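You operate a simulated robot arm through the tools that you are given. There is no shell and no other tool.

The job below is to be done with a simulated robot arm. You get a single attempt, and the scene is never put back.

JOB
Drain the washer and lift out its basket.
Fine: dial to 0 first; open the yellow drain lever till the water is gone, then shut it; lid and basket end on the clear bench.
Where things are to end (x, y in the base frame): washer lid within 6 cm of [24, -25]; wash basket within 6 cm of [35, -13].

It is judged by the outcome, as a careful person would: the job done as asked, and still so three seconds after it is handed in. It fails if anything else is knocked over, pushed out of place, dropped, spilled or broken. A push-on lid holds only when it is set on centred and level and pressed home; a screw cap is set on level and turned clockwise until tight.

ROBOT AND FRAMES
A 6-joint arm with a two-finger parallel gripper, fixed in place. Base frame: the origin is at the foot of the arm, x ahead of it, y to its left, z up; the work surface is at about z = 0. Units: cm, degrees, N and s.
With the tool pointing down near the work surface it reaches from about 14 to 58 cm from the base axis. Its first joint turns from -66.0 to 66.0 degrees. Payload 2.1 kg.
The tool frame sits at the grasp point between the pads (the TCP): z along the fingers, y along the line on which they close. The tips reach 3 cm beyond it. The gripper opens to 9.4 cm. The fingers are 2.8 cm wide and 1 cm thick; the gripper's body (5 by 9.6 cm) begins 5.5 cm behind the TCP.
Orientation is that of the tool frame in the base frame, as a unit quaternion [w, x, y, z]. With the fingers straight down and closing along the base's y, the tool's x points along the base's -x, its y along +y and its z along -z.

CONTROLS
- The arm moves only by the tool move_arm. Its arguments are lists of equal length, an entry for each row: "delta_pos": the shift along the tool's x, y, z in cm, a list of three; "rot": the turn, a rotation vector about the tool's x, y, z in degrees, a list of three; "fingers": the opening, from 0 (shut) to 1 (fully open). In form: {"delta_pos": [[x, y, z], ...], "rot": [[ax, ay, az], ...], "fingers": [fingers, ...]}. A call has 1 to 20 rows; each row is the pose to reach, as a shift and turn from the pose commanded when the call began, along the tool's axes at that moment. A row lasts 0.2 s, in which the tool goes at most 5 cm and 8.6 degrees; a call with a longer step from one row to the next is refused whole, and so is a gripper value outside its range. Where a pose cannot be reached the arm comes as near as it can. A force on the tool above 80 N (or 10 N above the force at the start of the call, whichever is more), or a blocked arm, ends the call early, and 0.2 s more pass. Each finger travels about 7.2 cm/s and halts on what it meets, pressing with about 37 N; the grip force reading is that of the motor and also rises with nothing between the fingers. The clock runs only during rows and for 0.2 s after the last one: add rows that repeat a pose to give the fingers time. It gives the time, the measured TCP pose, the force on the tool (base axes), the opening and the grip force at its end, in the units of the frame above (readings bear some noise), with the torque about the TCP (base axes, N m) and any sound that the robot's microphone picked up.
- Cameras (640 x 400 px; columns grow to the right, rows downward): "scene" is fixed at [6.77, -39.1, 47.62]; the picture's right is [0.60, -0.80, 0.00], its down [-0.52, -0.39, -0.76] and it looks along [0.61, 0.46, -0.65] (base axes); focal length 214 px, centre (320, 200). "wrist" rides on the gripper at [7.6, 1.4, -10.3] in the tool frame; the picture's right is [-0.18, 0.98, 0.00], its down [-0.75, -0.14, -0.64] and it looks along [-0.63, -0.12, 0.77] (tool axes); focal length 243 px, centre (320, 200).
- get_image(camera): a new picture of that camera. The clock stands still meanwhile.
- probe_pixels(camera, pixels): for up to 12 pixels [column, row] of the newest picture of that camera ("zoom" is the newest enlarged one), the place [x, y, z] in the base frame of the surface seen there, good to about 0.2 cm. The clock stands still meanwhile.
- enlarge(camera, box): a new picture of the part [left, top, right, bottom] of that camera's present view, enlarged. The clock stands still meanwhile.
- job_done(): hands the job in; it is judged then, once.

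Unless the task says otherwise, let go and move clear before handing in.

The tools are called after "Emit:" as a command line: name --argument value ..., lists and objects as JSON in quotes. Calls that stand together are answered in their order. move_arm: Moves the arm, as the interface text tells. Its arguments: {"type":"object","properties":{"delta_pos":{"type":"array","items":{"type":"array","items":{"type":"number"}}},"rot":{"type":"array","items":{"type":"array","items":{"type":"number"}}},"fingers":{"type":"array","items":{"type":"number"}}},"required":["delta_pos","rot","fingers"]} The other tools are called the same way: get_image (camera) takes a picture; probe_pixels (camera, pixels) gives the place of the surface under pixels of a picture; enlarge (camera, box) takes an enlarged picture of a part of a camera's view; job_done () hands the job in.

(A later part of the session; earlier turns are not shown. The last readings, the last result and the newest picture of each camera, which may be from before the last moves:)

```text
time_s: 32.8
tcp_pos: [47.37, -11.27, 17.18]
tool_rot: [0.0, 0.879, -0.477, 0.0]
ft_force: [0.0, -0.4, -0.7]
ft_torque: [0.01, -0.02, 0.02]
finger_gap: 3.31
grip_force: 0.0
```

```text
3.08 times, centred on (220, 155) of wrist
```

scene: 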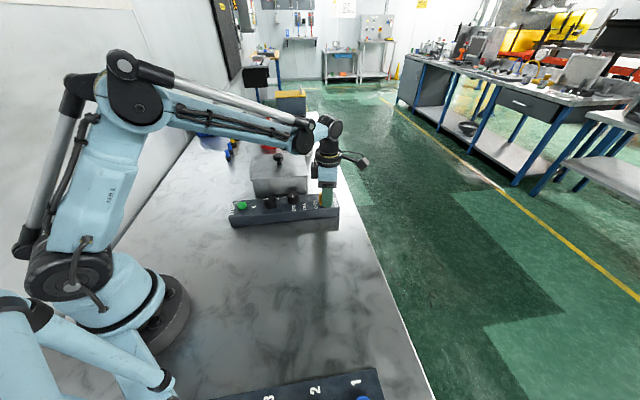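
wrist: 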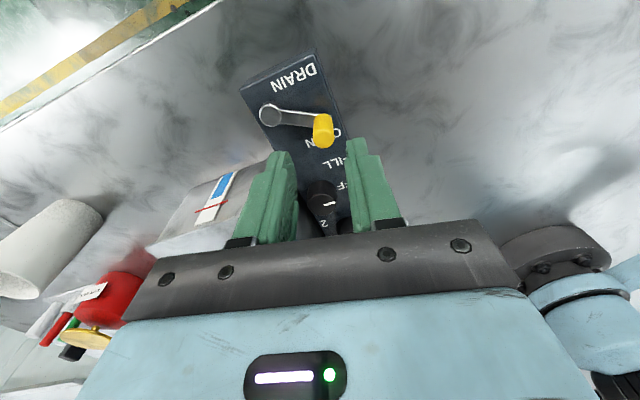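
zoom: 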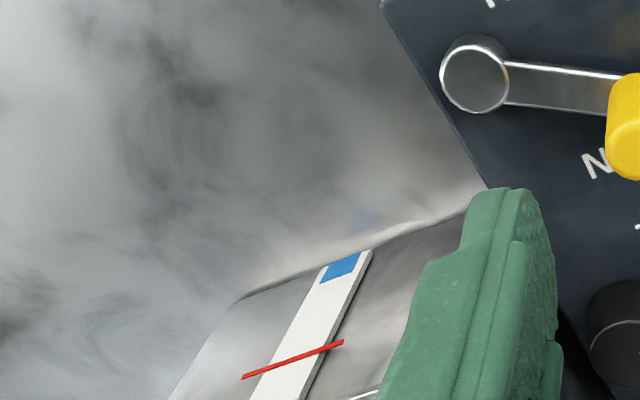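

The blue column has dropped to about a quarter of its first height (zoom rows 252–282). I'll wait two more spells and check after each.

Emit:
move_arm --delta_pos '[[0, 0, 0], [0, 0, 0], [0, 0, 0], [0, 0, 0], [0, 0, 0], [0, 0, 0], [0, 0, 0], [0, 0, 0], [0, 0, 0], [0, 0, 0], [0, 0, 0], [0, 0, 0], [0, 0, 0], [0, 0, 0], [0, 0, 0], [0, 0, 0], [0, 0, 0], [0, 0, 0], [0, 0, 0], [0, 0, 0]]' --rot '[[0, 0, 0], [0, 0, 0], [0, 0, 0], [0, 0, 0], [0, 0, 0], [0, 0, 0], [0, 0, 0], [0, 0, 0], [0, 0, 0], [0, 0, 0], [0, 0, 0], [0, 0, 0], [0, 0, 0], [0, 0, 0], [0, 0, 0], [0, 0, 0], [0, 0, 0], [0, 0, 0], [0, 0, 0], [0, 0, 0]]' --fingers '[0.35, 0.35, 0.35, 0.35, 0.35, 0.35, 0.35, 0.35, 0.35, 0.35, 0.35, 0.35, 0.35, 0.35, 0.35, 0.35, 0.35, 0.35, 0.35, 0.35]'

Emit:
enlarge --camera "wrist" --box '[120, 90, 320, 220]'

Emit:
move_arm --delta_pos '[[0, 0, 0], [0, 0, 0], [0, 0, 0], [0, 0, 0], [0, 0, 0], [0, 0, 0], [0, 0, 0], [0, 0, 0], [0, 0, 0], [0, 0, 0], [0, 0, 0], [0, 0, 0], [0, 0, 0], [0, 0, 0], [0, 0, 0], [0, 0, 0], [0, 0, 0], [0, 0, 0], [0, 0, 0], [0, 0, 0]]' --rot '[[0, 0, 0], [0, 0, 0], [0, 0, 0], [0, 0, 0], [0, 0, 0], [0, 0, 0], [0, 0, 0], [0, 0, 0], [0, 0, 0], [0, 0, 0], [0, 0, 0], [0, 0, 0], [0, 0, 0], [0, 0, 0], [0, 0, 0], [0, 0, 0], [0, 0, 0], [0, 0, 0], [0, 0, 0], [0, 0, 0]]' --fingers '[0.35, 0.35, 0.35, 0.35, 0.35, 0.35, 0.35, 0.35, 0.35, 0.35, 0.35, 0.35, 0.35, 0.35, 0.35, 0.35, 0.35, 0.35, 0.35, 0.35]'

Emit:
enlarge --camera "wrist" --box '[120, 90, 320, 220]'

```text
time_s: 37.0
tcp_pos: [47.22, -11.32, 17.35]
tool_rot: [0.0, 0.879, -0.477, 0.001]
ft_force: [-0.2, -0.6, 0.5]
ft_torque: [0.04, 0.0, 0.05]
finger_gap: 3.3
grip_force: 0.1
```

```text
3.08 times, centred on (220, 155) of wrist
```

zoom: 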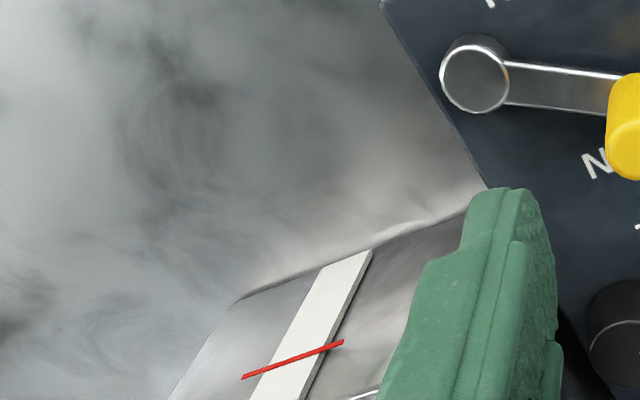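

```text
time_s: 41.2
tcp_pos: [47.25, -11.41, 17.31]
tool_rot: [0.001, 0.879, -0.477, 0.001]
ft_force: [0.4, -0.1, 0.1]
ft_torque: [0.01, -0.02, -0.01]
finger_gap: 3.25
grip_force: 0.1
```

```text
3.08 times, centred on (220, 155) of wrist
```

zoom: 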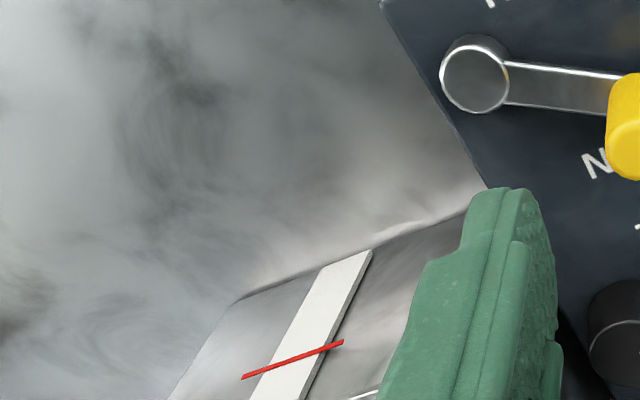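

The gauge is entirely white now — the water is gone. I'll locate the lever post precisely to close it.

Emit:
enlarge --camera "wrist" --box '[240, 70, 380, 170]'

```text
4.00 times, centred on (310, 120) of wrist
```

zoom: 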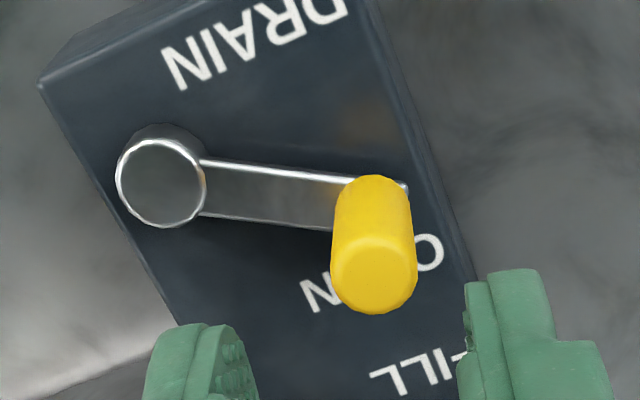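

Emit:
probe_pixels --camera "zoom" --pixels '[[340, 275], [408, 275], [374, 245], [374, 308], [374, 277], [160, 184], [122, 184], [200, 184], [160, 145], [160, 224]]'

```text
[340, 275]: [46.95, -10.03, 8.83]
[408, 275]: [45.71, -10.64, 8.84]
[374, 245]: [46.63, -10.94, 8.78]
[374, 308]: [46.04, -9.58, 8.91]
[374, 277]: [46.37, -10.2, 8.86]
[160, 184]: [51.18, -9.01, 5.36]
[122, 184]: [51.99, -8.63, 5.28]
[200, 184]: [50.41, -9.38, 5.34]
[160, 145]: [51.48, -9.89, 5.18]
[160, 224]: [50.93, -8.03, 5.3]
```

The post centre is (46.33, −10.3) and pivot (51.2, −9.0). I'll align the fingers with the lever (turn 18° clockwise), centre over the post, and descend.

Emit:
move_arm --delta_pos '[[-0.7, 0.1, 0], [-1.38, 0.2, 0], [-1.38, 0.2, 0], [-1.38, 0.2, 3.5], [-1.38, 0.2, 6.5], [-1.38, 0.2, 8.2], [-1.38, 0.2, 8.2]]' --rot '[[0, 0, 8], [0, 0, 16], [0, 0, 18], [0, 0, 18], [0, 0, 18], [0, 0, 18], [0, 0, 18]]' --fingers '[0.38, 0.38, 0.38, 0.38, 0.38, 0.38, 0.38]'

Emit:
enlarge --camera "wrist" --box '[200, 40, 440, 220]'

```text
time_s: 42.8
tcp_pos: [46.23, -10.75, 8.65]
tool_rot: [0.0, 0.793, -0.609, 0.001]
ft_force: [0.1, 0.1, 0.6]
ft_torque: [-0.05, 0.0, 0.02]
finger_gap: 3.59
grip_force: 0.0
```

```text
2.22 times, centred on (320, 130) of wrist
```

zoom: 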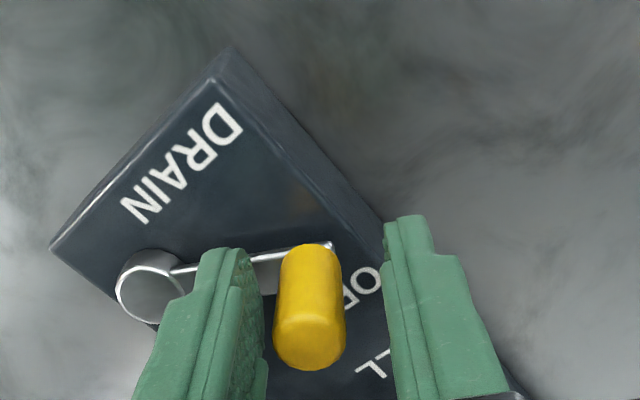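

The post is slightly toward the left finger and the tips a little low; I'll nudge (−0.38, −0.2, −0.35) and close on the post.

Emit:
move_arm --delta_pos '[[-0.38, -0.2, -0.35], [-0.38, -0.2, -0.35], [-0.38, -0.2, -0.35], [-0.38, -0.2, -0.35], [-0.38, -0.2, -0.35]]' --rot '[[0, 0, 0], [0, 0, 0], [0, 0, 0], [0, 0, 0], [0, 0, 0]]' --fingers '[0.38, 0.38, 0.05, 0.05, 0.05]'

Emit:
enlarge --camera "wrist" --box '[200, 40, 440, 220]'

```text
time_s: 44.0
tcp_pos: [46.57, -10.18, 9.13]
tool_rot: [-0.002, 0.794, -0.608, 0.002]
ft_force: [19.9, 5.2, -3.8]
ft_torque: [-0.13, 0.01, -0.01]
finger_gap: 1.79
grip_force: 45.0
```

```text
2.22 times, centred on (320, 130) of wrist
```

zoom: 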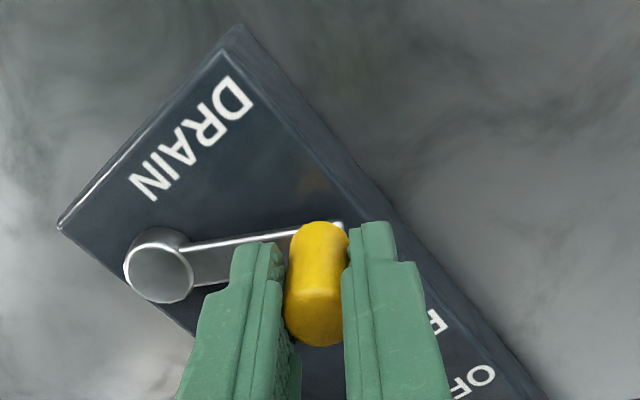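

The post is gripped again; I'll relieve the inward load and swing the lever back 30° clockwise first.

Emit:
move_arm --delta_pos '[[0, -0.13, 0], [-0.52, -0.16, 0], [-1.03, -0.24, 0], [-1.53, -0.37, 0], [-2.01, -0.56, 0], [-2.47, -0.79, 0]]' --rot '[[0, 0, 0], [0, 0, 6], [0, 0, 12], [0, 0, 18], [0, 0, 24], [0, 0, 30]]' --fingers '[0.05, 0.05, 0.05, 0.05, 0.05, 0.05]'

Emit:
enlarge --camera "wrist" --box '[200, 40, 440, 220]'

```text
time_s: 45.4
tcp_pos: [46.5, -7.58, 9.0]
tool_rot: [-0.002, -0.608, 0.794, 0.001]
ft_force: [-9.3, 4.0, -30.9]
ft_torque: [0.26, -0.14, 0.03]
finger_gap: 1.8
grip_force: 45.1
```

```text
2.22 times, centred on (320, 130) of wrist
```

zoom: 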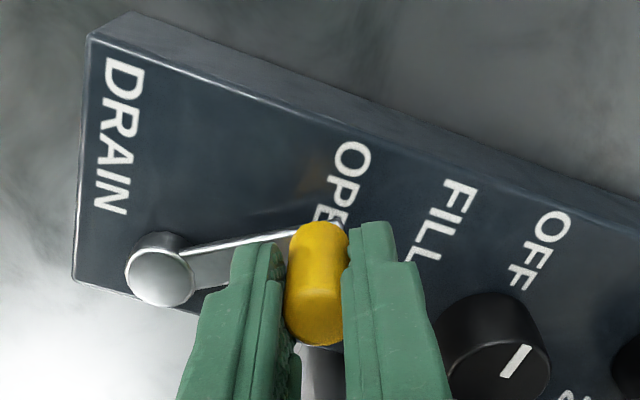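

Halfway back with low lateral load. I'll continue the remaining 30° to the shut position.

Emit:
move_arm --delta_pos '[[0, 0, 0.1], [-0.52, -0.03, 0.1], [-1.03, -0.11, 0.1], [-1.53, -0.24, 0.1], [-2.01, -0.43, 0.1], [-2.47, -0.66, 0.1]]' --rot '[[0, 0, 0], [0, 0, 6], [0, 0, 12], [0, 0, 18], [0, 0, 24], [0, 0, 30]]' --fingers '[0.05, 0.05, 0.05, 0.05, 0.05, 0.05]'

Emit:
enlarge --camera "wrist" --box '[200, 40, 440, 220]'

Emit:
enlarge --camera "scene" --box '[230, 120, 390, 230]'

```text
time_s: 46.8
tcp_pos: [47.72, -5.42, 9.09]
tool_rot: [0.001, -0.383, 0.924, 0.0]
ft_force: [-9.5, 3.3, 28.5]
ft_torque: [0.04, 0.27, -0.14]
finger_gap: 1.79
grip_force: 45.0
```

```text
2.22 times, centred on (320, 130) of wrist
```

zoom: 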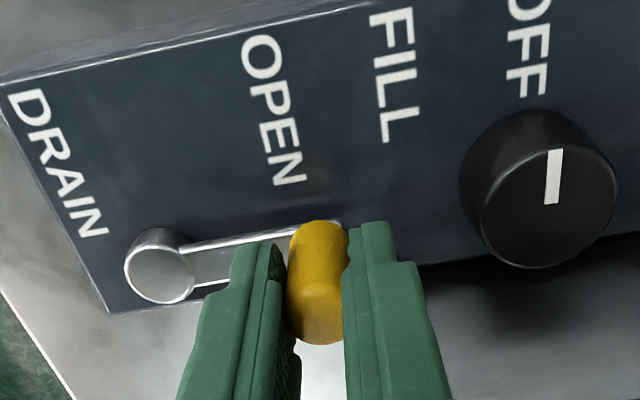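

```text
3.64 times, centred on (310, 175) of scene
```

zoom: 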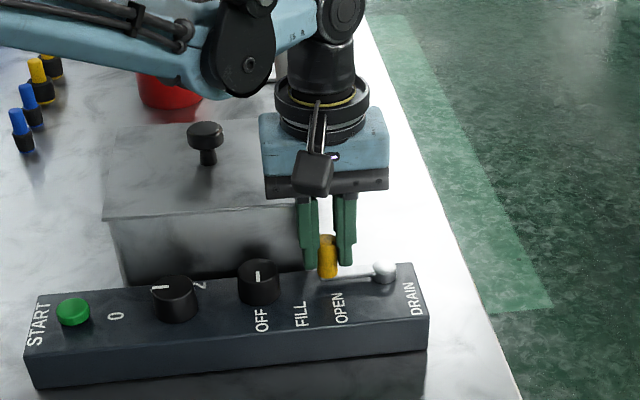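

The lever looks nearly parallel to the panel edge; I'll push it a few more degrees clockwise to confirm it is against its shut stop.

Emit:
move_arm --delta_pos '[[-0.13, 0, 0], [-0.26, 0, 0], [-0.39, -0.02, 0], [-0.52, -0.03, 0]]' --rot '[[0, 0, 1.5], [0, 0, 3], [0, 0, 4.5], [0, 0, 6]]' --fingers '[0.05, 0.05, 0.05, 0.05]'

Emit:
enlarge --camera "wrist" --box '[200, 40, 440, 220]'

```text
time_s: 47.8
tcp_pos: [47.89, -5.16, 9.02]
tool_rot: [-0.006, -0.332, 0.943, 0.0]
ft_force: [-33.8, -18.0, -2.9]
ft_torque: [-0.04, 0.07, -0.07]
finger_gap: 1.8
grip_force: 44.9
```

```text
2.22 times, centred on (320, 130) of wrist
```

zoom: 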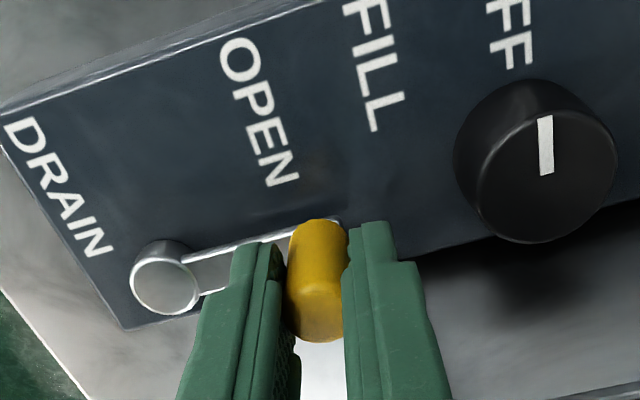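

A 38 N opposing tangential force confirms the shut stop. I'll release while still loaded toward shut, then lift straight up and inspect.

Emit:
move_arm --delta_pos '[[0.15, 0, 0], [0.15, 0, 0], [0.15, 0, 0], [0.15, 0, -4], [0.15, 0, -8], [0.15, 0, -8]]' --rot '[[0, 0, 0], [0, 0, 0], [0, 0, 0], [0, 0, 0], [0, 0, 0], [0, 0, 0]]' --fingers '[0.33, 0.33, 0.33, 0.33, 0.33, 0.33]'

Emit:
get_image --camera "wrist"

Emit:
enlarge --camera "scene" --box '[210, 100, 370, 230]'

```text
time_s: 49.2
tcp_pos: [47.87, -4.85, 17.11]
tool_rot: [0.0, -0.334, 0.943, -0.002]
ft_force: [0.5, 0.2, 0.2]
ft_torque: [-0.01, 0.0, 0.0]
finger_gap: 3.12
grip_force: 0.1
```

```text
taken
```

wrist: 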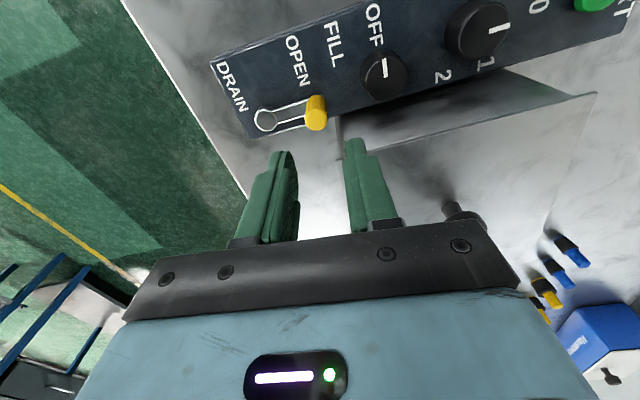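

```text
3.08 times, centred on (290, 165) of scene
```

zoom: 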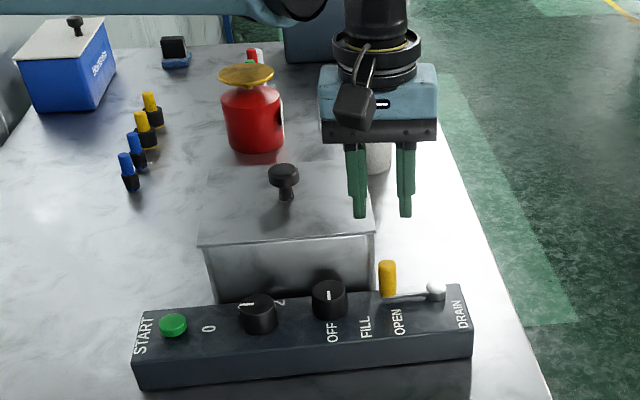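

The lever is back along the panel. I'll enlarge and probe to confirm its angle matches the initial shut position.

Emit:
enlarge --camera "wrist" --box '[200, 40, 400, 160]'

Emit:
probe_pixels --camera "wrist" --pixels '[[316, 120], [265, 119], [460, 210], [345, 158], [595, 95], [560, 180], [500, 170]]'

```text
3.20 times, centred on (300, 100) of wrist
```

zoom: 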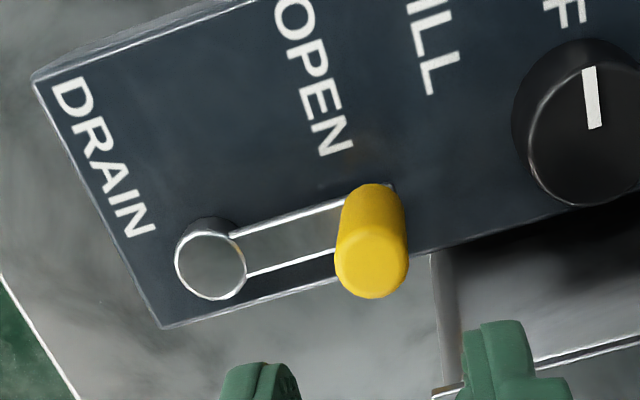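

```text
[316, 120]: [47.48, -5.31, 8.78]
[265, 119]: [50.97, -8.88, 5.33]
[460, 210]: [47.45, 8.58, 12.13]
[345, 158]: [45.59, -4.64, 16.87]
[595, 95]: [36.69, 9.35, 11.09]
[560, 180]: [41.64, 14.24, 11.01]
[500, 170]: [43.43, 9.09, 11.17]
```

The lever post is back at (47.48, −5.31), its original shut position. Now I'll check the bench area for the lid and basket targets.

Emit:
get_image --camera "scene"

Emit:
probe_pixels --camera "scene" --pixels '[[316, 297], [306, 240], [370, 245], [400, 315], [425, 370], [378, 372], [340, 376], [300, 382], [365, 398], [250, 392], [390, 390], [340, 350]]'

Emit:
enlarge --camera "scene" --box '[180, 300, 440, 400]'

```text
taken
```

scene: 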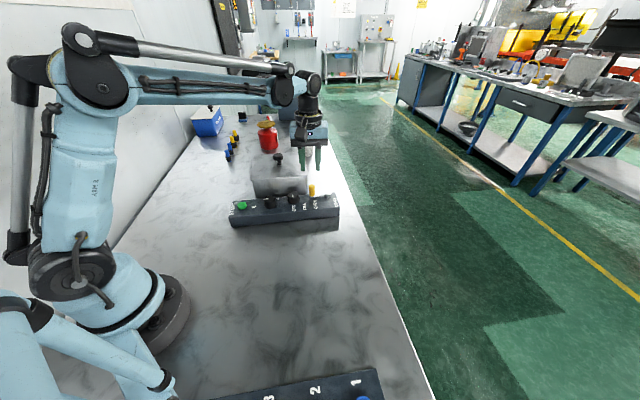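

```text
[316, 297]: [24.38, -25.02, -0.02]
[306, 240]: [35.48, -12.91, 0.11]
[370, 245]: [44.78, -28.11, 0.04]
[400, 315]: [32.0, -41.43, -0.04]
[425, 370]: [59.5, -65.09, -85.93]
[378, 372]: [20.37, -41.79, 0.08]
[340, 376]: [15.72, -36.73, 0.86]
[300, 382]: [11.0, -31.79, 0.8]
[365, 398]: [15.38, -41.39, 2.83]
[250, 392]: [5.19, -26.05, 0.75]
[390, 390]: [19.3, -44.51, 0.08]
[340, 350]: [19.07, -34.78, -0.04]
```

```text
2.46 times, centred on (310, 350) of scene
```

zoom: 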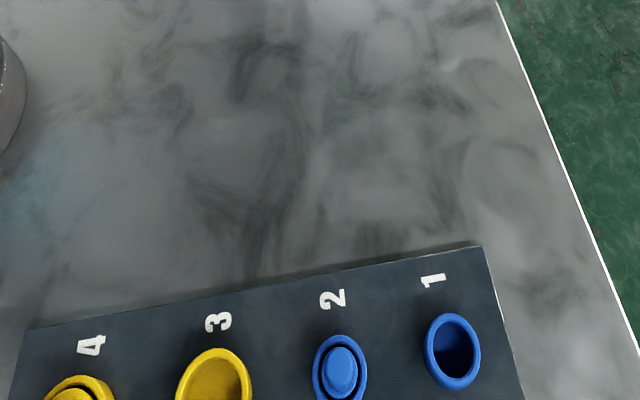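

The target area is clear: the socket rack starts well beyond (n≈−14.5) and the bench edge is at u>52. Now I'll move up and over the tank, squaring the tool to the washer, to view the lid knob.

Emit:
move_arm --delta_pos '[[0, 0, -3.5], [0, 0, -6.9], [-2.0, 3.2, -6.9], [-4.0, 6.4, -6.9], [-6.06, 9.7, -6.9], [-6.06, 9.7, -6.9]]' --rot '[[0, 0, 0], [0, 0, 0], [0, 0, -2], [0, 0, -4], [0, 0, -6], [0, 0, -6]]' --fingers '[0.6, 0.8, 0.8, 0.8, 0.8, 0.8]'

Emit:
get_image --camera "wrist"

Emit:
enlarge --camera "wrist" --box '[220, 20, 420, 170]'

```text
time_s: 50.6
tcp_pos: [46.73, 6.54, 23.98]
tool_rot: [0.001, -0.383, 0.924, -0.001]
ft_force: [0.3, 0.0, 0.4]
ft_torque: [0.01, 0.02, 0.0]
finger_gap: 7.53
grip_force: 0.1
```

```text
taken
```

wrist: 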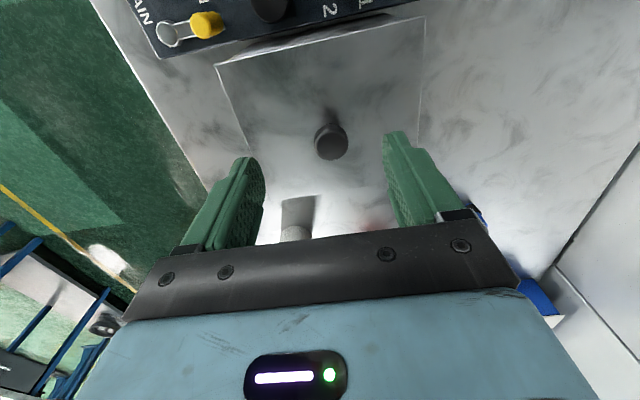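

```text
2.67 times, centred on (320, 95) of wrist
```

zoom: 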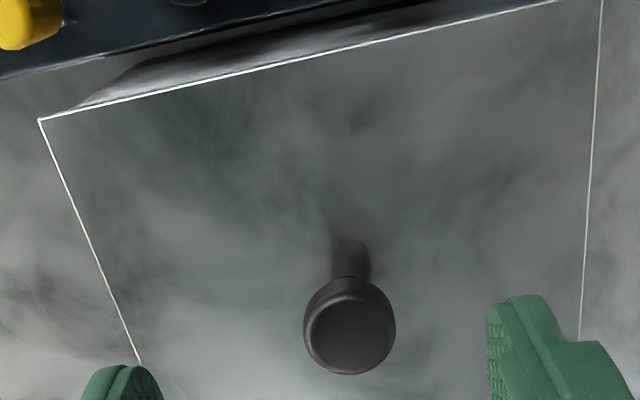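

Emit:
probe_pixels --camera "zoom" --pixels '[[350, 335], [308, 325], [392, 325], [350, 290], [350, 370], [350, 265], [350, 245], [42, 121], [600, 5], [580, 330], [135, 350], [320, 60]]'

Emit:
enlarge --camera "scene" --box '[235, 140, 325, 210]'

```text
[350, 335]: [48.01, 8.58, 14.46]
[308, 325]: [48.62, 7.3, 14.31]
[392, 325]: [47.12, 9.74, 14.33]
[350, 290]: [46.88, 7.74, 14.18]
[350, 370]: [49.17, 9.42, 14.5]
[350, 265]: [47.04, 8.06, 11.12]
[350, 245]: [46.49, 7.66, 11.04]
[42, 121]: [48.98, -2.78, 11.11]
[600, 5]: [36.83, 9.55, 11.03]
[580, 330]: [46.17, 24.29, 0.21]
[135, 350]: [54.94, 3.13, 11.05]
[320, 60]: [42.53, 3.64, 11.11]
```

```text
5.71 times, centred on (280, 175) of scene
```

zoom: 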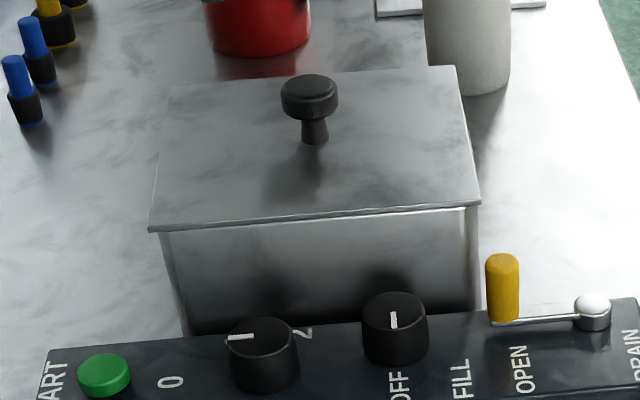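

The lid knob head is centred at (47.95, 8.55), diameter ~2.9, z 13.2–14.5, in the centre of a 17.3×14.4 cm lid. I'll move over it and descend with tips ~0.8 cm above the lid.

Emit:
move_arm --delta_pos '[[-1.2, 0.3, 0], [-2.28, 0.56, 0], [-2.28, 0.56, 4], [-2.28, 0.56, 7], [-2.28, 0.56, 9], [-2.28, 0.56, 9]]' --rot '[[0, 0, 0], [0, 0, 0], [0, 0, 0], [0, 0, 0], [0, 0, 0], [0, 0, 0]]' --fingers '[0.5, 0.5, 0.5, 0.5, 0.5, 0.5]'

Emit:
enlarge --camera "wrist" --box '[200, 80, 440, 250]'

Emit:
enlarge --camera "scene" --box '[235, 120, 345, 210]'

```text
time_s: 52.0
tcp_pos: [47.98, 8.33, 15.07]
tool_rot: [0.001, -0.383, 0.924, -0.001]
ft_force: [0.5, 0.1, 0.3]
ft_torque: [-0.01, 0.01, 0.01]
finger_gap: 4.7
grip_force: 0.1
```

```text
2.35 times, centred on (320, 165) of wrist
```

zoom: 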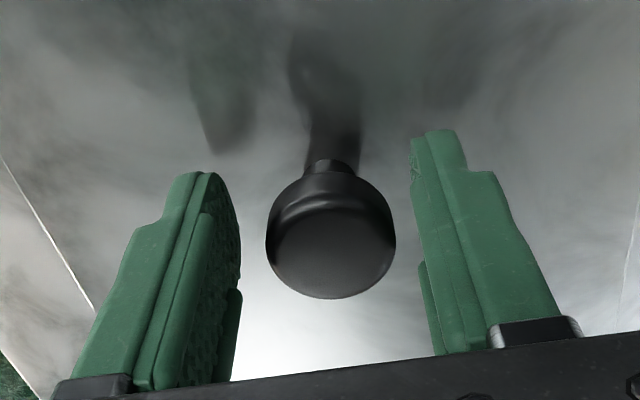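

```text
4.44 times, centred on (290, 165) of scene
```

zoom: 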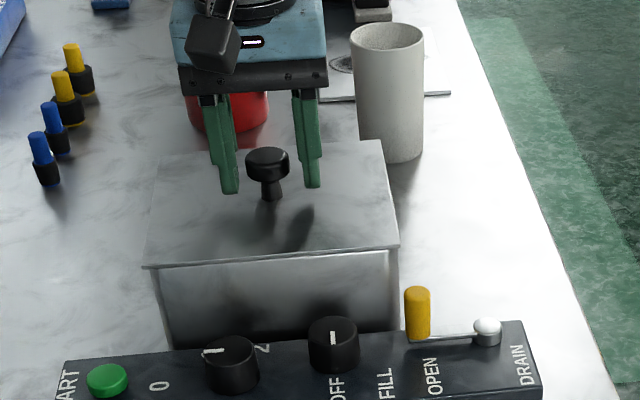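

The knob head is centred between the fingers. I'll drop 0.3 cm and close.

Emit:
move_arm --delta_pos '[[0, 0, 0.3], [0, 0, 0.3], [0, 0, 0.3], [0, 0, 0.3], [0, 0, 0.3]]' --rot '[[0, 0, 0], [0, 0, 0], [0, 0, 0], [0, 0, 0], [0, 0, 0]]' --fingers '[0.5, 0.2, 0.15, 0.15, 0.15]'

Emit:
get_image --camera "wrist"

```text
time_s: 53.2
tcp_pos: [47.97, 8.28, 14.72]
tool_rot: [0.001, -0.383, 0.924, 0.0]
ft_force: [-0.2, 0.8, 3.7]
ft_torque: [0.03, 0.03, 0.0]
finger_gap: 3.08
grip_force: 37.0
```

```text
taken
```

wrist: 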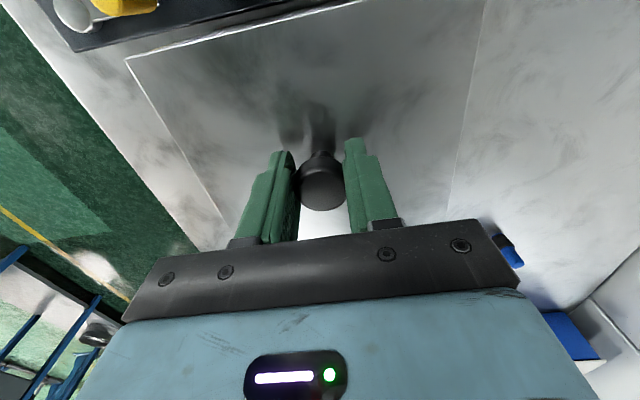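

The knob is held (gap 3.08, grip 37 N). I'll lift slowly 2 cm and check force and the picture.

Emit:
move_arm --delta_pos '[[0, 0, -0.3], [0, 0, -0.7], [0, 0, -1.2], [0, 0, -2.0], [0, 0, -2.0]]' --rot '[[0, 0, 0], [0, 0, 0], [0, 0, 0], [0, 0, 0], [0, 0, 0]]' --fingers '[0.15, 0.15, 0.15, 0.15, 0.15]'

Emit:
enlarge --camera "scene" --box '[235, 120, 345, 210]'

```text
time_s: 54.4
tcp_pos: [47.88, 8.44, 16.63]
tool_rot: [0.0, -0.383, 0.924, 0.0]
ft_force: [-0.4, -0.3, -2.0]
ft_torque: [-0.02, -0.01, 0.04]
finger_gap: 3.11
grip_force: 36.9
```

```text
4.44 times, centred on (290, 165) of scene
```

zoom: 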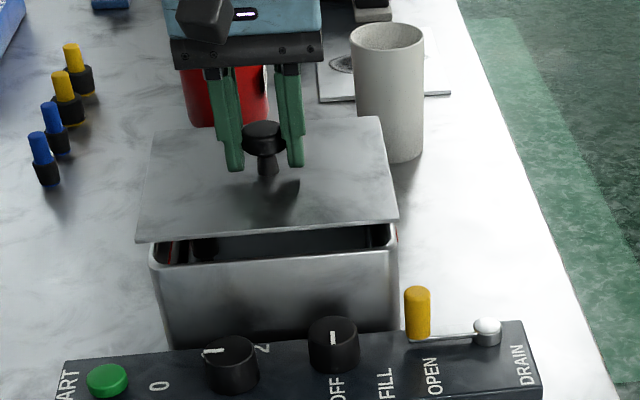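

The lid came off cleanly and hangs level (≈2 N). I'll raise it to about z 28 and check for clearance and the basket inside.

Emit:
move_arm --delta_pos '[[0, 0, -2], [0, 0, -4.5], [0, 0, -7], [0, 0, -9.5], [0, 0, -11.5], [0, 0, -11.5]]' --rot '[[0, 0, 0], [0, 0, 0], [0, 0, 0], [0, 0, 0], [0, 0, 0], [0, 0, 0]]' --fingers '[0.15, 0.15, 0.15, 0.15, 0.15, 0.15]'

Emit:
get_image --camera "scene"

Emit:
enlarge --camera "scene" --box '[235, 120, 345, 210]'

```text
time_s: 55.8
tcp_pos: [47.75, 8.38, 28.14]
tool_rot: [0.001, -0.382, 0.924, -0.001]
ft_force: [-0.8, -0.1, -2.5]
ft_torque: [0.0, 0.0, 0.01]
finger_gap: 3.09
grip_force: 37.3
```

```text
taken
```

scene: 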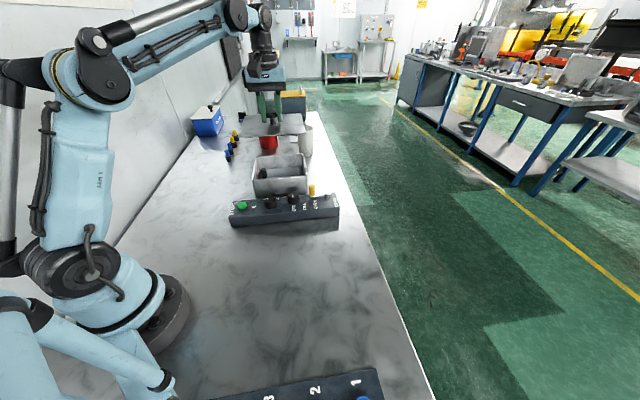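

```text
4.44 times, centred on (290, 165) of scene
```

zoom: 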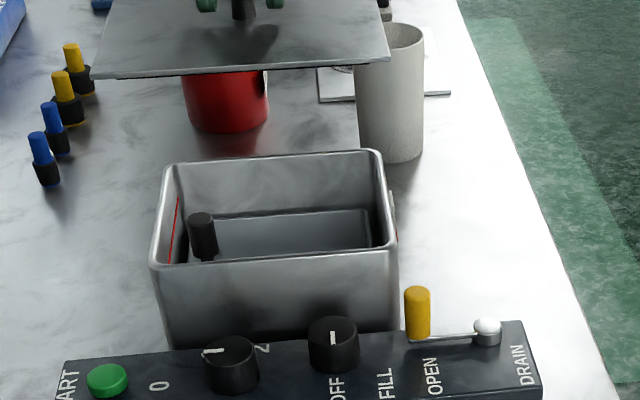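

The lid is held level at z≈24.5; inside the tank I see a basket with a black handle near its left end (zoom (203,235)). Now I'll carry the lid in a straight high path to above (24, −25).

Emit:
move_arm --delta_pos '[[1.5, -0.25, 0], [4.5, -0.75, 0], [7.7, -1.28, 0], [10.9, -1.8, 0], [14.1, -2.34, 0], [17.3, -2.87, 0], [20.5, -3.4, 0], [23.7, -3.93, 0], [26.9, -4.46, 0], [30.1, -5.0, 0], [33.3, -5.53, 0], [36.3, -6.02, 0], [39.0, -6.47, 0], [40.4, -6.7, 0], [40.4, -6.7, 0]]' --rot '[[0, 0, 0], [0, 0, 0], [0, 0, 0], [0, 0, 0], [0, 0, 0], [0, 0, 0], [0, 0, 0], [0, 0, 0], [0, 0, 0], [0, 0, 0], [0, 0, 0], [0, 0, 0], [0, 0, 0], [0, 0, 0], [0, 0, 0]]' --fingers '[0.15, 0.15, 0.15, 0.15, 0.15, 0.15, 0.15, 0.15, 0.15, 0.15, 0.15, 0.15, 0.15, 0.15, 0.15]'

Emit:
get_image --camera "scene"

Emit:
get_image --camera "wrist"

```text
time_s: 59.0
tcp_pos: [24.02, -24.95, 28.23]
tool_rot: [0.0, -0.383, 0.924, -0.001]
ft_force: [-0.8, 0.2, -2.8]
ft_torque: [0.01, 0.0, -0.02]
finger_gap: 3.06
grip_force: 37.4
```

```text
taken
```

scene: 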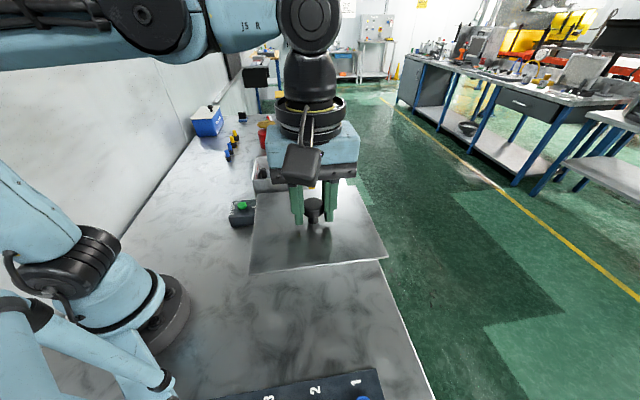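

```text
taken
```

wrist: 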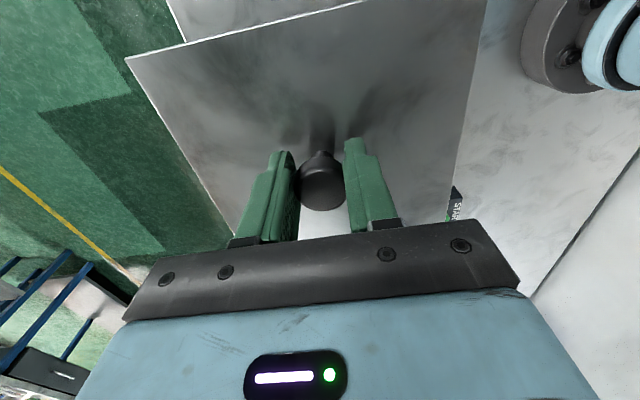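

The lid is over (24.0, −25.0), level and clear of the rack and arm base. I'll lower it to about 1.5 cm above the bench, then settle it gently.

Emit:
move_arm --delta_pos '[[0, 0, 3], [0, 0, 7], [0, 0, 11], [0, 0, 15], [0, 0, 18.5], [0, 0, 21], [0, 0, 22.2], [0, 0, 22.2]]' --rot '[[0, 0, 0], [0, 0, 0], [0, 0, 0], [0, 0, 0], [0, 0, 0], [0, 0, 0], [0, 0, 0], [0, 0, 0]]' --fingers '[0.15, 0.15, 0.15, 0.15, 0.15, 0.15, 0.15, 0.15]'

Emit:
get_image --camera "scene"

Emit:
get_image --camera "wrist"

```text
time_s: 60.8
tcp_pos: [23.91, -25.07, 6.11]
tool_rot: [0.0, -0.383, 0.924, -0.001]
ft_force: [0.2, -0.3, -3.5]
ft_torque: [0.0, 0.02, -0.01]
finger_gap: 3.08
grip_force: 36.7
```

```text
taken
```

scene: 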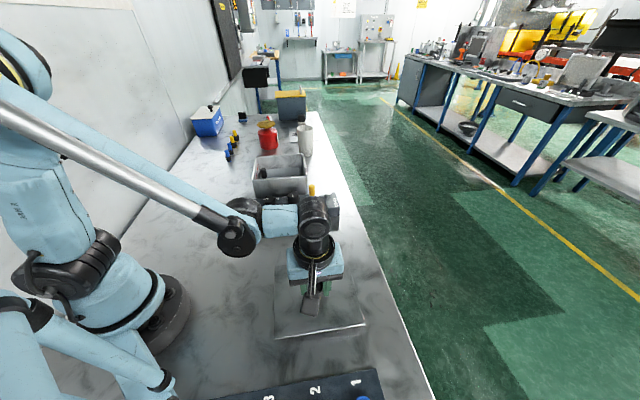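

```text
taken
```

wrist: 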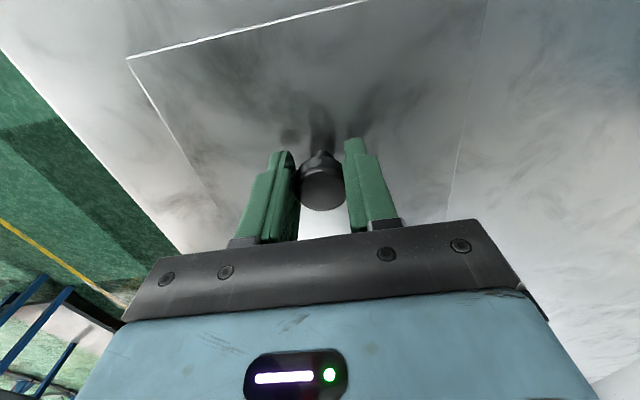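

The lid is about 2 cm above the bench and level. I'll lower in small steps until the vertical force shows contact.

Emit:
move_arm --delta_pos '[[0, 0, 0.5], [0, 0, 1.0], [0, 0, 1.3], [0, 0, 1.5], [0, 0, 1.6], [0, 0, 1.7], [0, 0, 1.7]]' --rot '[[0, 0, 0], [0, 0, 0], [0, 0, 0], [0, 0, 0], [0, 0, 0], [0, 0, 0], [0, 0, 0]]' --fingers '[0.15, 0.15, 0.15, 0.15, 0.15, 0.15, 0.15]'

Emit:
get_image --camera "scene"

Emit:
enlarge --camera "scene" --box '[250, 240, 390, 350]'

```text
time_s: 62.4
tcp_pos: [24.13, -24.95, 4.38]
tool_rot: [0.001, -0.384, 0.923, -0.001]
ft_force: [2.0, 5.8, 37.0]
ft_torque: [0.26, -0.2, -0.01]
finger_gap: 3.13
grip_force: 36.2
```

```text
taken
```

scene: 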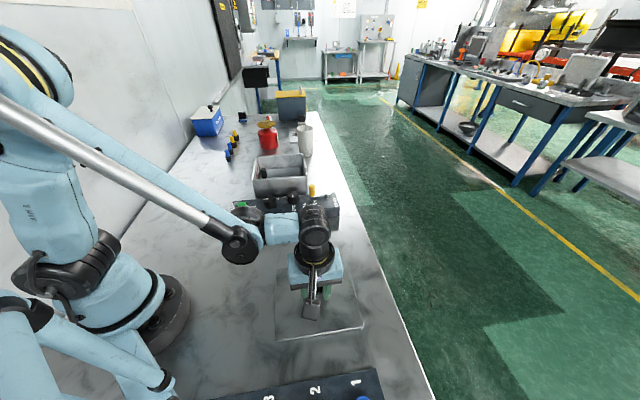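

```text
3.64 times, centred on (320, 295) of scene
```

zoom: 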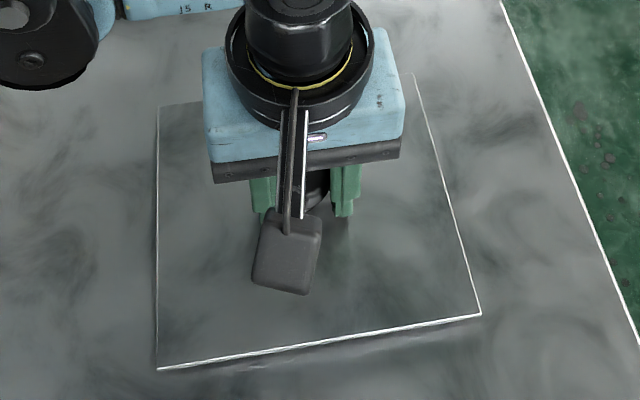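

Contact is made (37 N up): the lid is on the bench. I'll ease up 0.2 cm, open, and rise.

Emit:
move_arm --delta_pos '[[0, 0, -0.1], [0, 0, -0.2], [0, 0, -0.2], [0, 0, -0.2], [0, 0, -0.2]]' --rot '[[0, 0, 0], [0, 0, 0], [0, 0, 0], [0, 0, 0], [0, 0, 0]]' --fingers '[0.15, 0.15, 0.5, 0.5, 0.5]'

Emit:
move_arm --delta_pos '[[0, 0, -2], [0, 0, -6], [0, 0, -11], [0, 0, -16], [0, 0, -21], [0, 0, -25]]' --rot '[[0, 0, 0], [0, 0, 0], [0, 0, 0], [0, 0, 0], [0, 0, 0], [0, 0, 0]]' --fingers '[0.5, 0.5, 0.5, 0.5, 0.5, 0.5]'

Emit:
get_image --camera "scene"

Emit:
get_image --camera "wrist"

```text
time_s: 63.6
tcp_pos: [23.89, -24.97, 4.41]
tool_rot: [0.0, -0.382, 0.924, -0.001]
ft_force: [0.7, -0.8, 0.0]
ft_torque: [-0.01, -0.02, -0.01]
finger_gap: 4.71
grip_force: 0.1
```

```text
time_s: 65.0
tcp_pos: [23.97, -25.37, 29.95]
tool_rot: [0.001, -0.383, 0.924, -0.001]
ft_force: [0.2, -0.3, -0.3]
ft_torque: [0.01, -0.03, -0.02]
finger_gap: 4.67
grip_force: 0.0
```

```text
taken
```

scene: 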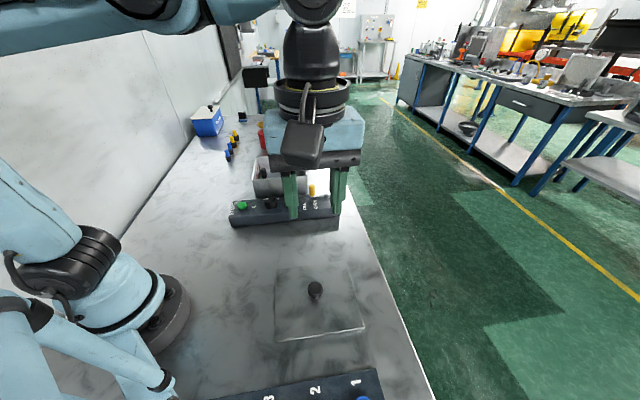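

```text
taken
```

wrist: 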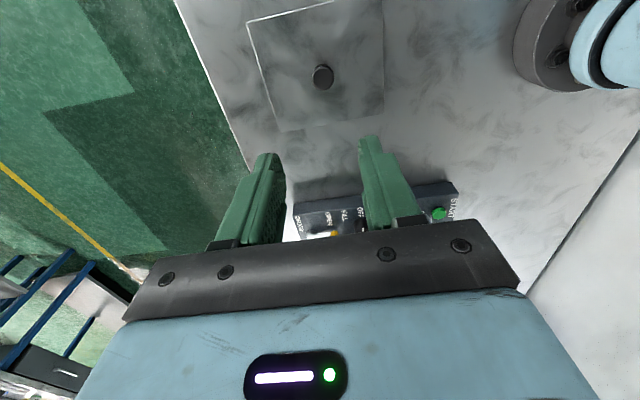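

The lid rests flat with its knob at scene (315,290), about (24, −25). I'll return to above the tank to look at the basket.

Emit:
move_arm --delta_pos '[[-1.5, 0.26, 0], [-4.5, 0.77, 0], [-8, 1.37, 0], [-11.5, 1.97, 0], [-15, 2.57, 0], [-18.5, 3.17, 0], [-22, 3.77, 0], [-25.5, 4.37, 0], [-29, 4.97, 0], [-32.5, 5.57, 0], [-35.5, 6.1, 0], [-37.5, 6.4, 0], [-38.4, 6.6, 0], [-38.4, 6.6, 0]]' --rot '[[0, 0, 0], [0, 0, 0], [0, 0, 0], [0, 0, 0], [0, 0, 0], [0, 0, 0], [0, 0, 0], [0, 0, 0], [0, 0, 0], [0, 0, 0], [0, 0, 0], [0, 0, 0], [0, 0, 0], [0, 0, 0]]' --fingers '[0.5, 0.5, 0.5, 0.5, 0.5, 0.5, 0.5, 0.5, 0.5, 0.5, 0.5, 0.5, 0.5, 0.5]'

Emit:
get_image --camera "wrist"

Emit:
enlarge --camera "scene" --box '[235, 135, 325, 205]'

```text
time_s: 68.0
tcp_pos: [46.46, 6.91, 29.28]
tool_rot: [0.0, -0.382, 0.924, -0.001]
ft_force: [0.1, 0.8, 0.2]
ft_torque: [0.0, 0.0, -0.01]
finger_gap: 4.67
grip_force: 0.1
```

```text
taken
```

wrist: 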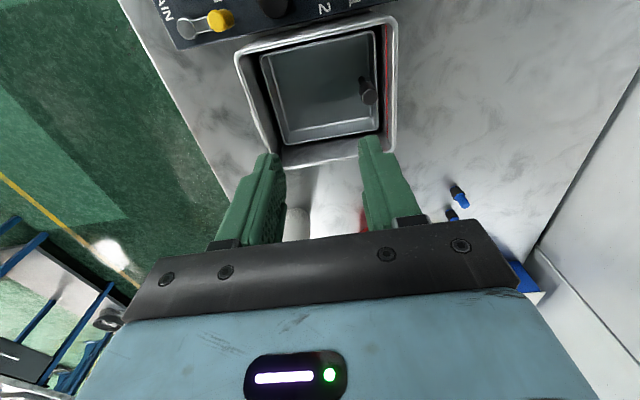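

```text
5.71 times, centred on (280, 170) of scene
```

zoom: 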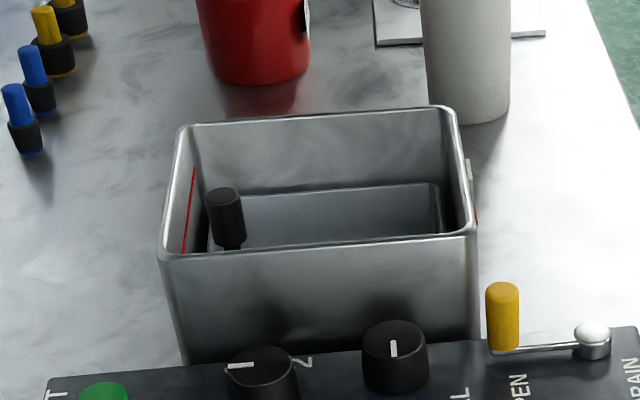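

Emit:
enlarge --camera "wrist" --box '[220, 10, 420, 180]'

```text
2.35 times, centred on (320, 95) of wrist
```

zoom: 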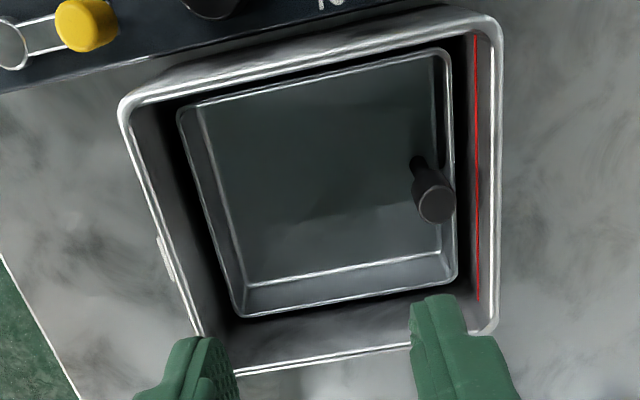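

The basket is an open tray inside the tank with a black handle post attached at its right (−u) end, zoom (435,205). I'll probe handle, rim and tank dimensions.

Emit:
probe_pixels --camera "zoom" --pixels '[[437, 207], [420, 203], [453, 205], [437, 190], [437, 220], [425, 180], [416, 160], [182, 115], [440, 55], [453, 280], [245, 312], [300, 180]]'

Emit:
probe_pixels --camera "zoom" --pixels '[[130, 105], [480, 18], [490, 325], [205, 340], [432, 245], [440, 130], [447, 130], [215, 215], [230, 215], [472, 120], [460, 120], [300, 85]]'

```text
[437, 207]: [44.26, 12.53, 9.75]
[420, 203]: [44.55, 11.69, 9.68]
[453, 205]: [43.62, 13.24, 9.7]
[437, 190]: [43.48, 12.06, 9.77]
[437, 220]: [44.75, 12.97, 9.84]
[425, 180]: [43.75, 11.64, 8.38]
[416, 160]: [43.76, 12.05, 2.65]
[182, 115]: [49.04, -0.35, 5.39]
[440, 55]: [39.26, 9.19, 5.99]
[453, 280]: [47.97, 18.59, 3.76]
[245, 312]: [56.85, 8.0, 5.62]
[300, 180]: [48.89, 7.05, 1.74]
```

```text
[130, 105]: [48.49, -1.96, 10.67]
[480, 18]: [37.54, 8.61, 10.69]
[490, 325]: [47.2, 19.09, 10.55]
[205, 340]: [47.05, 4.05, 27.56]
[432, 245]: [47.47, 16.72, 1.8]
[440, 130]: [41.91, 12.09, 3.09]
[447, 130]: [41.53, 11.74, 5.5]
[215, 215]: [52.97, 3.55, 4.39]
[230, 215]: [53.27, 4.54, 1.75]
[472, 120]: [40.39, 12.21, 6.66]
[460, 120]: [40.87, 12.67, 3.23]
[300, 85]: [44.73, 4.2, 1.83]
```

The tray's rim is at z≈5.6, its handle top at (44.1, 12.5, 9.75), ~2.4 cm from the tank's end wall, and off-centre by 5.5 cm. I'll check a closer view above the handle and the neighbouring cup and pot before deciding on the grip.

Emit:
probe_pixels --camera "scene" --pixels '[[305, 128], [300, 150], [308, 156], [268, 140], [268, 150], [312, 140]]'

Emit:
move_arm --delta_pos '[[0, 2, 2], [0, 4, 4], [0, 4, 6], [0, 4, 6]]' --rot '[[0, 0, 0], [0, 0, 0], [0, 0, 0], [0, 0, 0]]' --fingers '[1, 1, 1, 1]'

Emit:
get_image --camera "wrist"

Emit:
enlarge --camera "wrist" --box '[200, 20, 440, 200]'

```text
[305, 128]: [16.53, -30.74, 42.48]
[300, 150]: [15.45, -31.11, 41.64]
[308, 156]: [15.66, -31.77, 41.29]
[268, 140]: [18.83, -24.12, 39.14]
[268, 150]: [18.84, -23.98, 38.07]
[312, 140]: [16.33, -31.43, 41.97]
```

```text
time_s: 69.0
tcp_pos: [43.43, 9.59, 23.29]
tool_rot: [0.0, -0.383, 0.924, 0.0]
ft_force: [-0.2, -0.3, -0.2]
ft_torque: [-0.01, -0.02, 0.03]
finger_gap: 9.4
grip_force: 0.0
```

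```text
taken
```

wrist: 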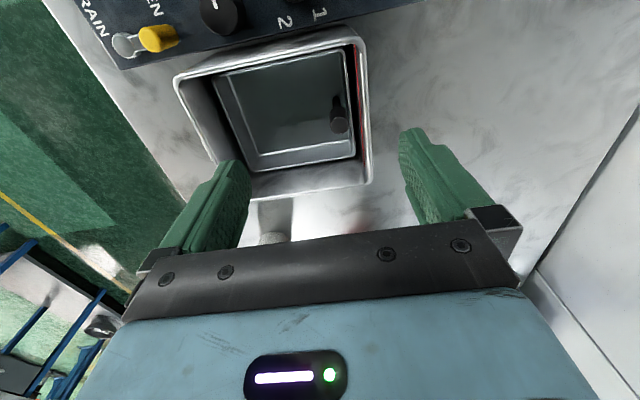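

```text
2.22 times, centred on (320, 110) of wrist
```

zoom: 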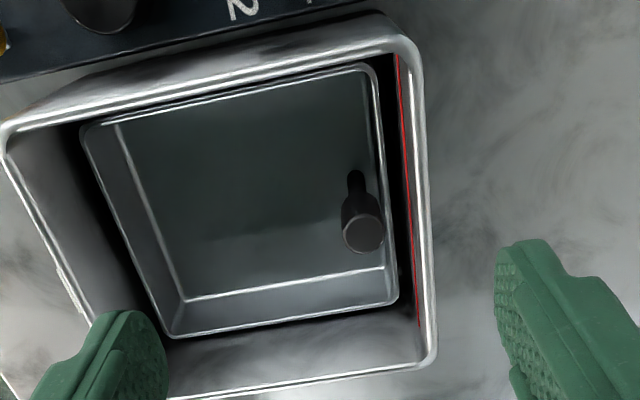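

Emit:
probe_pixels --camera "zoom" --pixels '[[362, 233], [345, 232], [381, 232], [362, 217], [362, 250], [388, 220], [397, 220], [408, 220], [415, 220], [422, 220], [430, 220], [356, 180]]'

Emit:
probe_pixels --camera "zoom" --pixels '[[116, 215], [122, 215], [140, 215], [60, 215], [45, 215], [35, 215], [30, 215], [22, 215], [250, 92], [250, 75], [290, 315], [290, 385]]'

Emit:
enlarge --camera "scene" --box '[235, 100, 335, 205]'

```text
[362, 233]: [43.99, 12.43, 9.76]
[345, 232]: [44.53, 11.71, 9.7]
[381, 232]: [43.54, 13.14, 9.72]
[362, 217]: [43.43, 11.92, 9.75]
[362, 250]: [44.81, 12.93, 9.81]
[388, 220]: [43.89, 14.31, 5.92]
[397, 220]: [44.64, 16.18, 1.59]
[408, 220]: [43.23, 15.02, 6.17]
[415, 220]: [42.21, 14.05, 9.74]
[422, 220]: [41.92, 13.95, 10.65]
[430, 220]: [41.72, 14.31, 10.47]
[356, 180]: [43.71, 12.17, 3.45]
```

```text
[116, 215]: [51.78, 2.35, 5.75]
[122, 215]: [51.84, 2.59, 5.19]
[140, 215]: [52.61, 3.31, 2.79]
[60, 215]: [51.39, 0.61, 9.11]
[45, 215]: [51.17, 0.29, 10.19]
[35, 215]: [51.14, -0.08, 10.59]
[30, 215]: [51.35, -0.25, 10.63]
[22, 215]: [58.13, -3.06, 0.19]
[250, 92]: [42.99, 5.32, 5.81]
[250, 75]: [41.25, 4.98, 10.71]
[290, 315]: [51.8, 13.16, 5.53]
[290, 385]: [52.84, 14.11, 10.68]
```

```text
3.81 times, centred on (285, 152) of scene
```

zoom: 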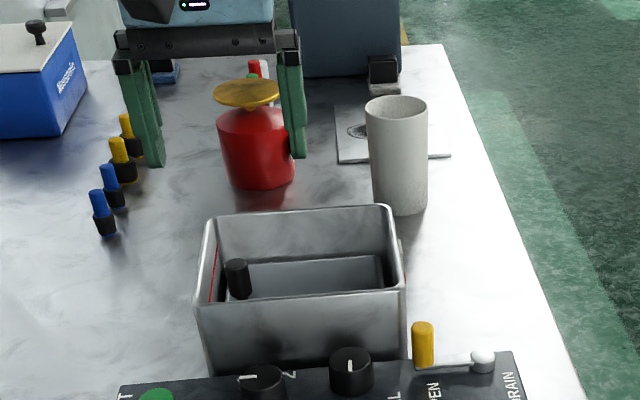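

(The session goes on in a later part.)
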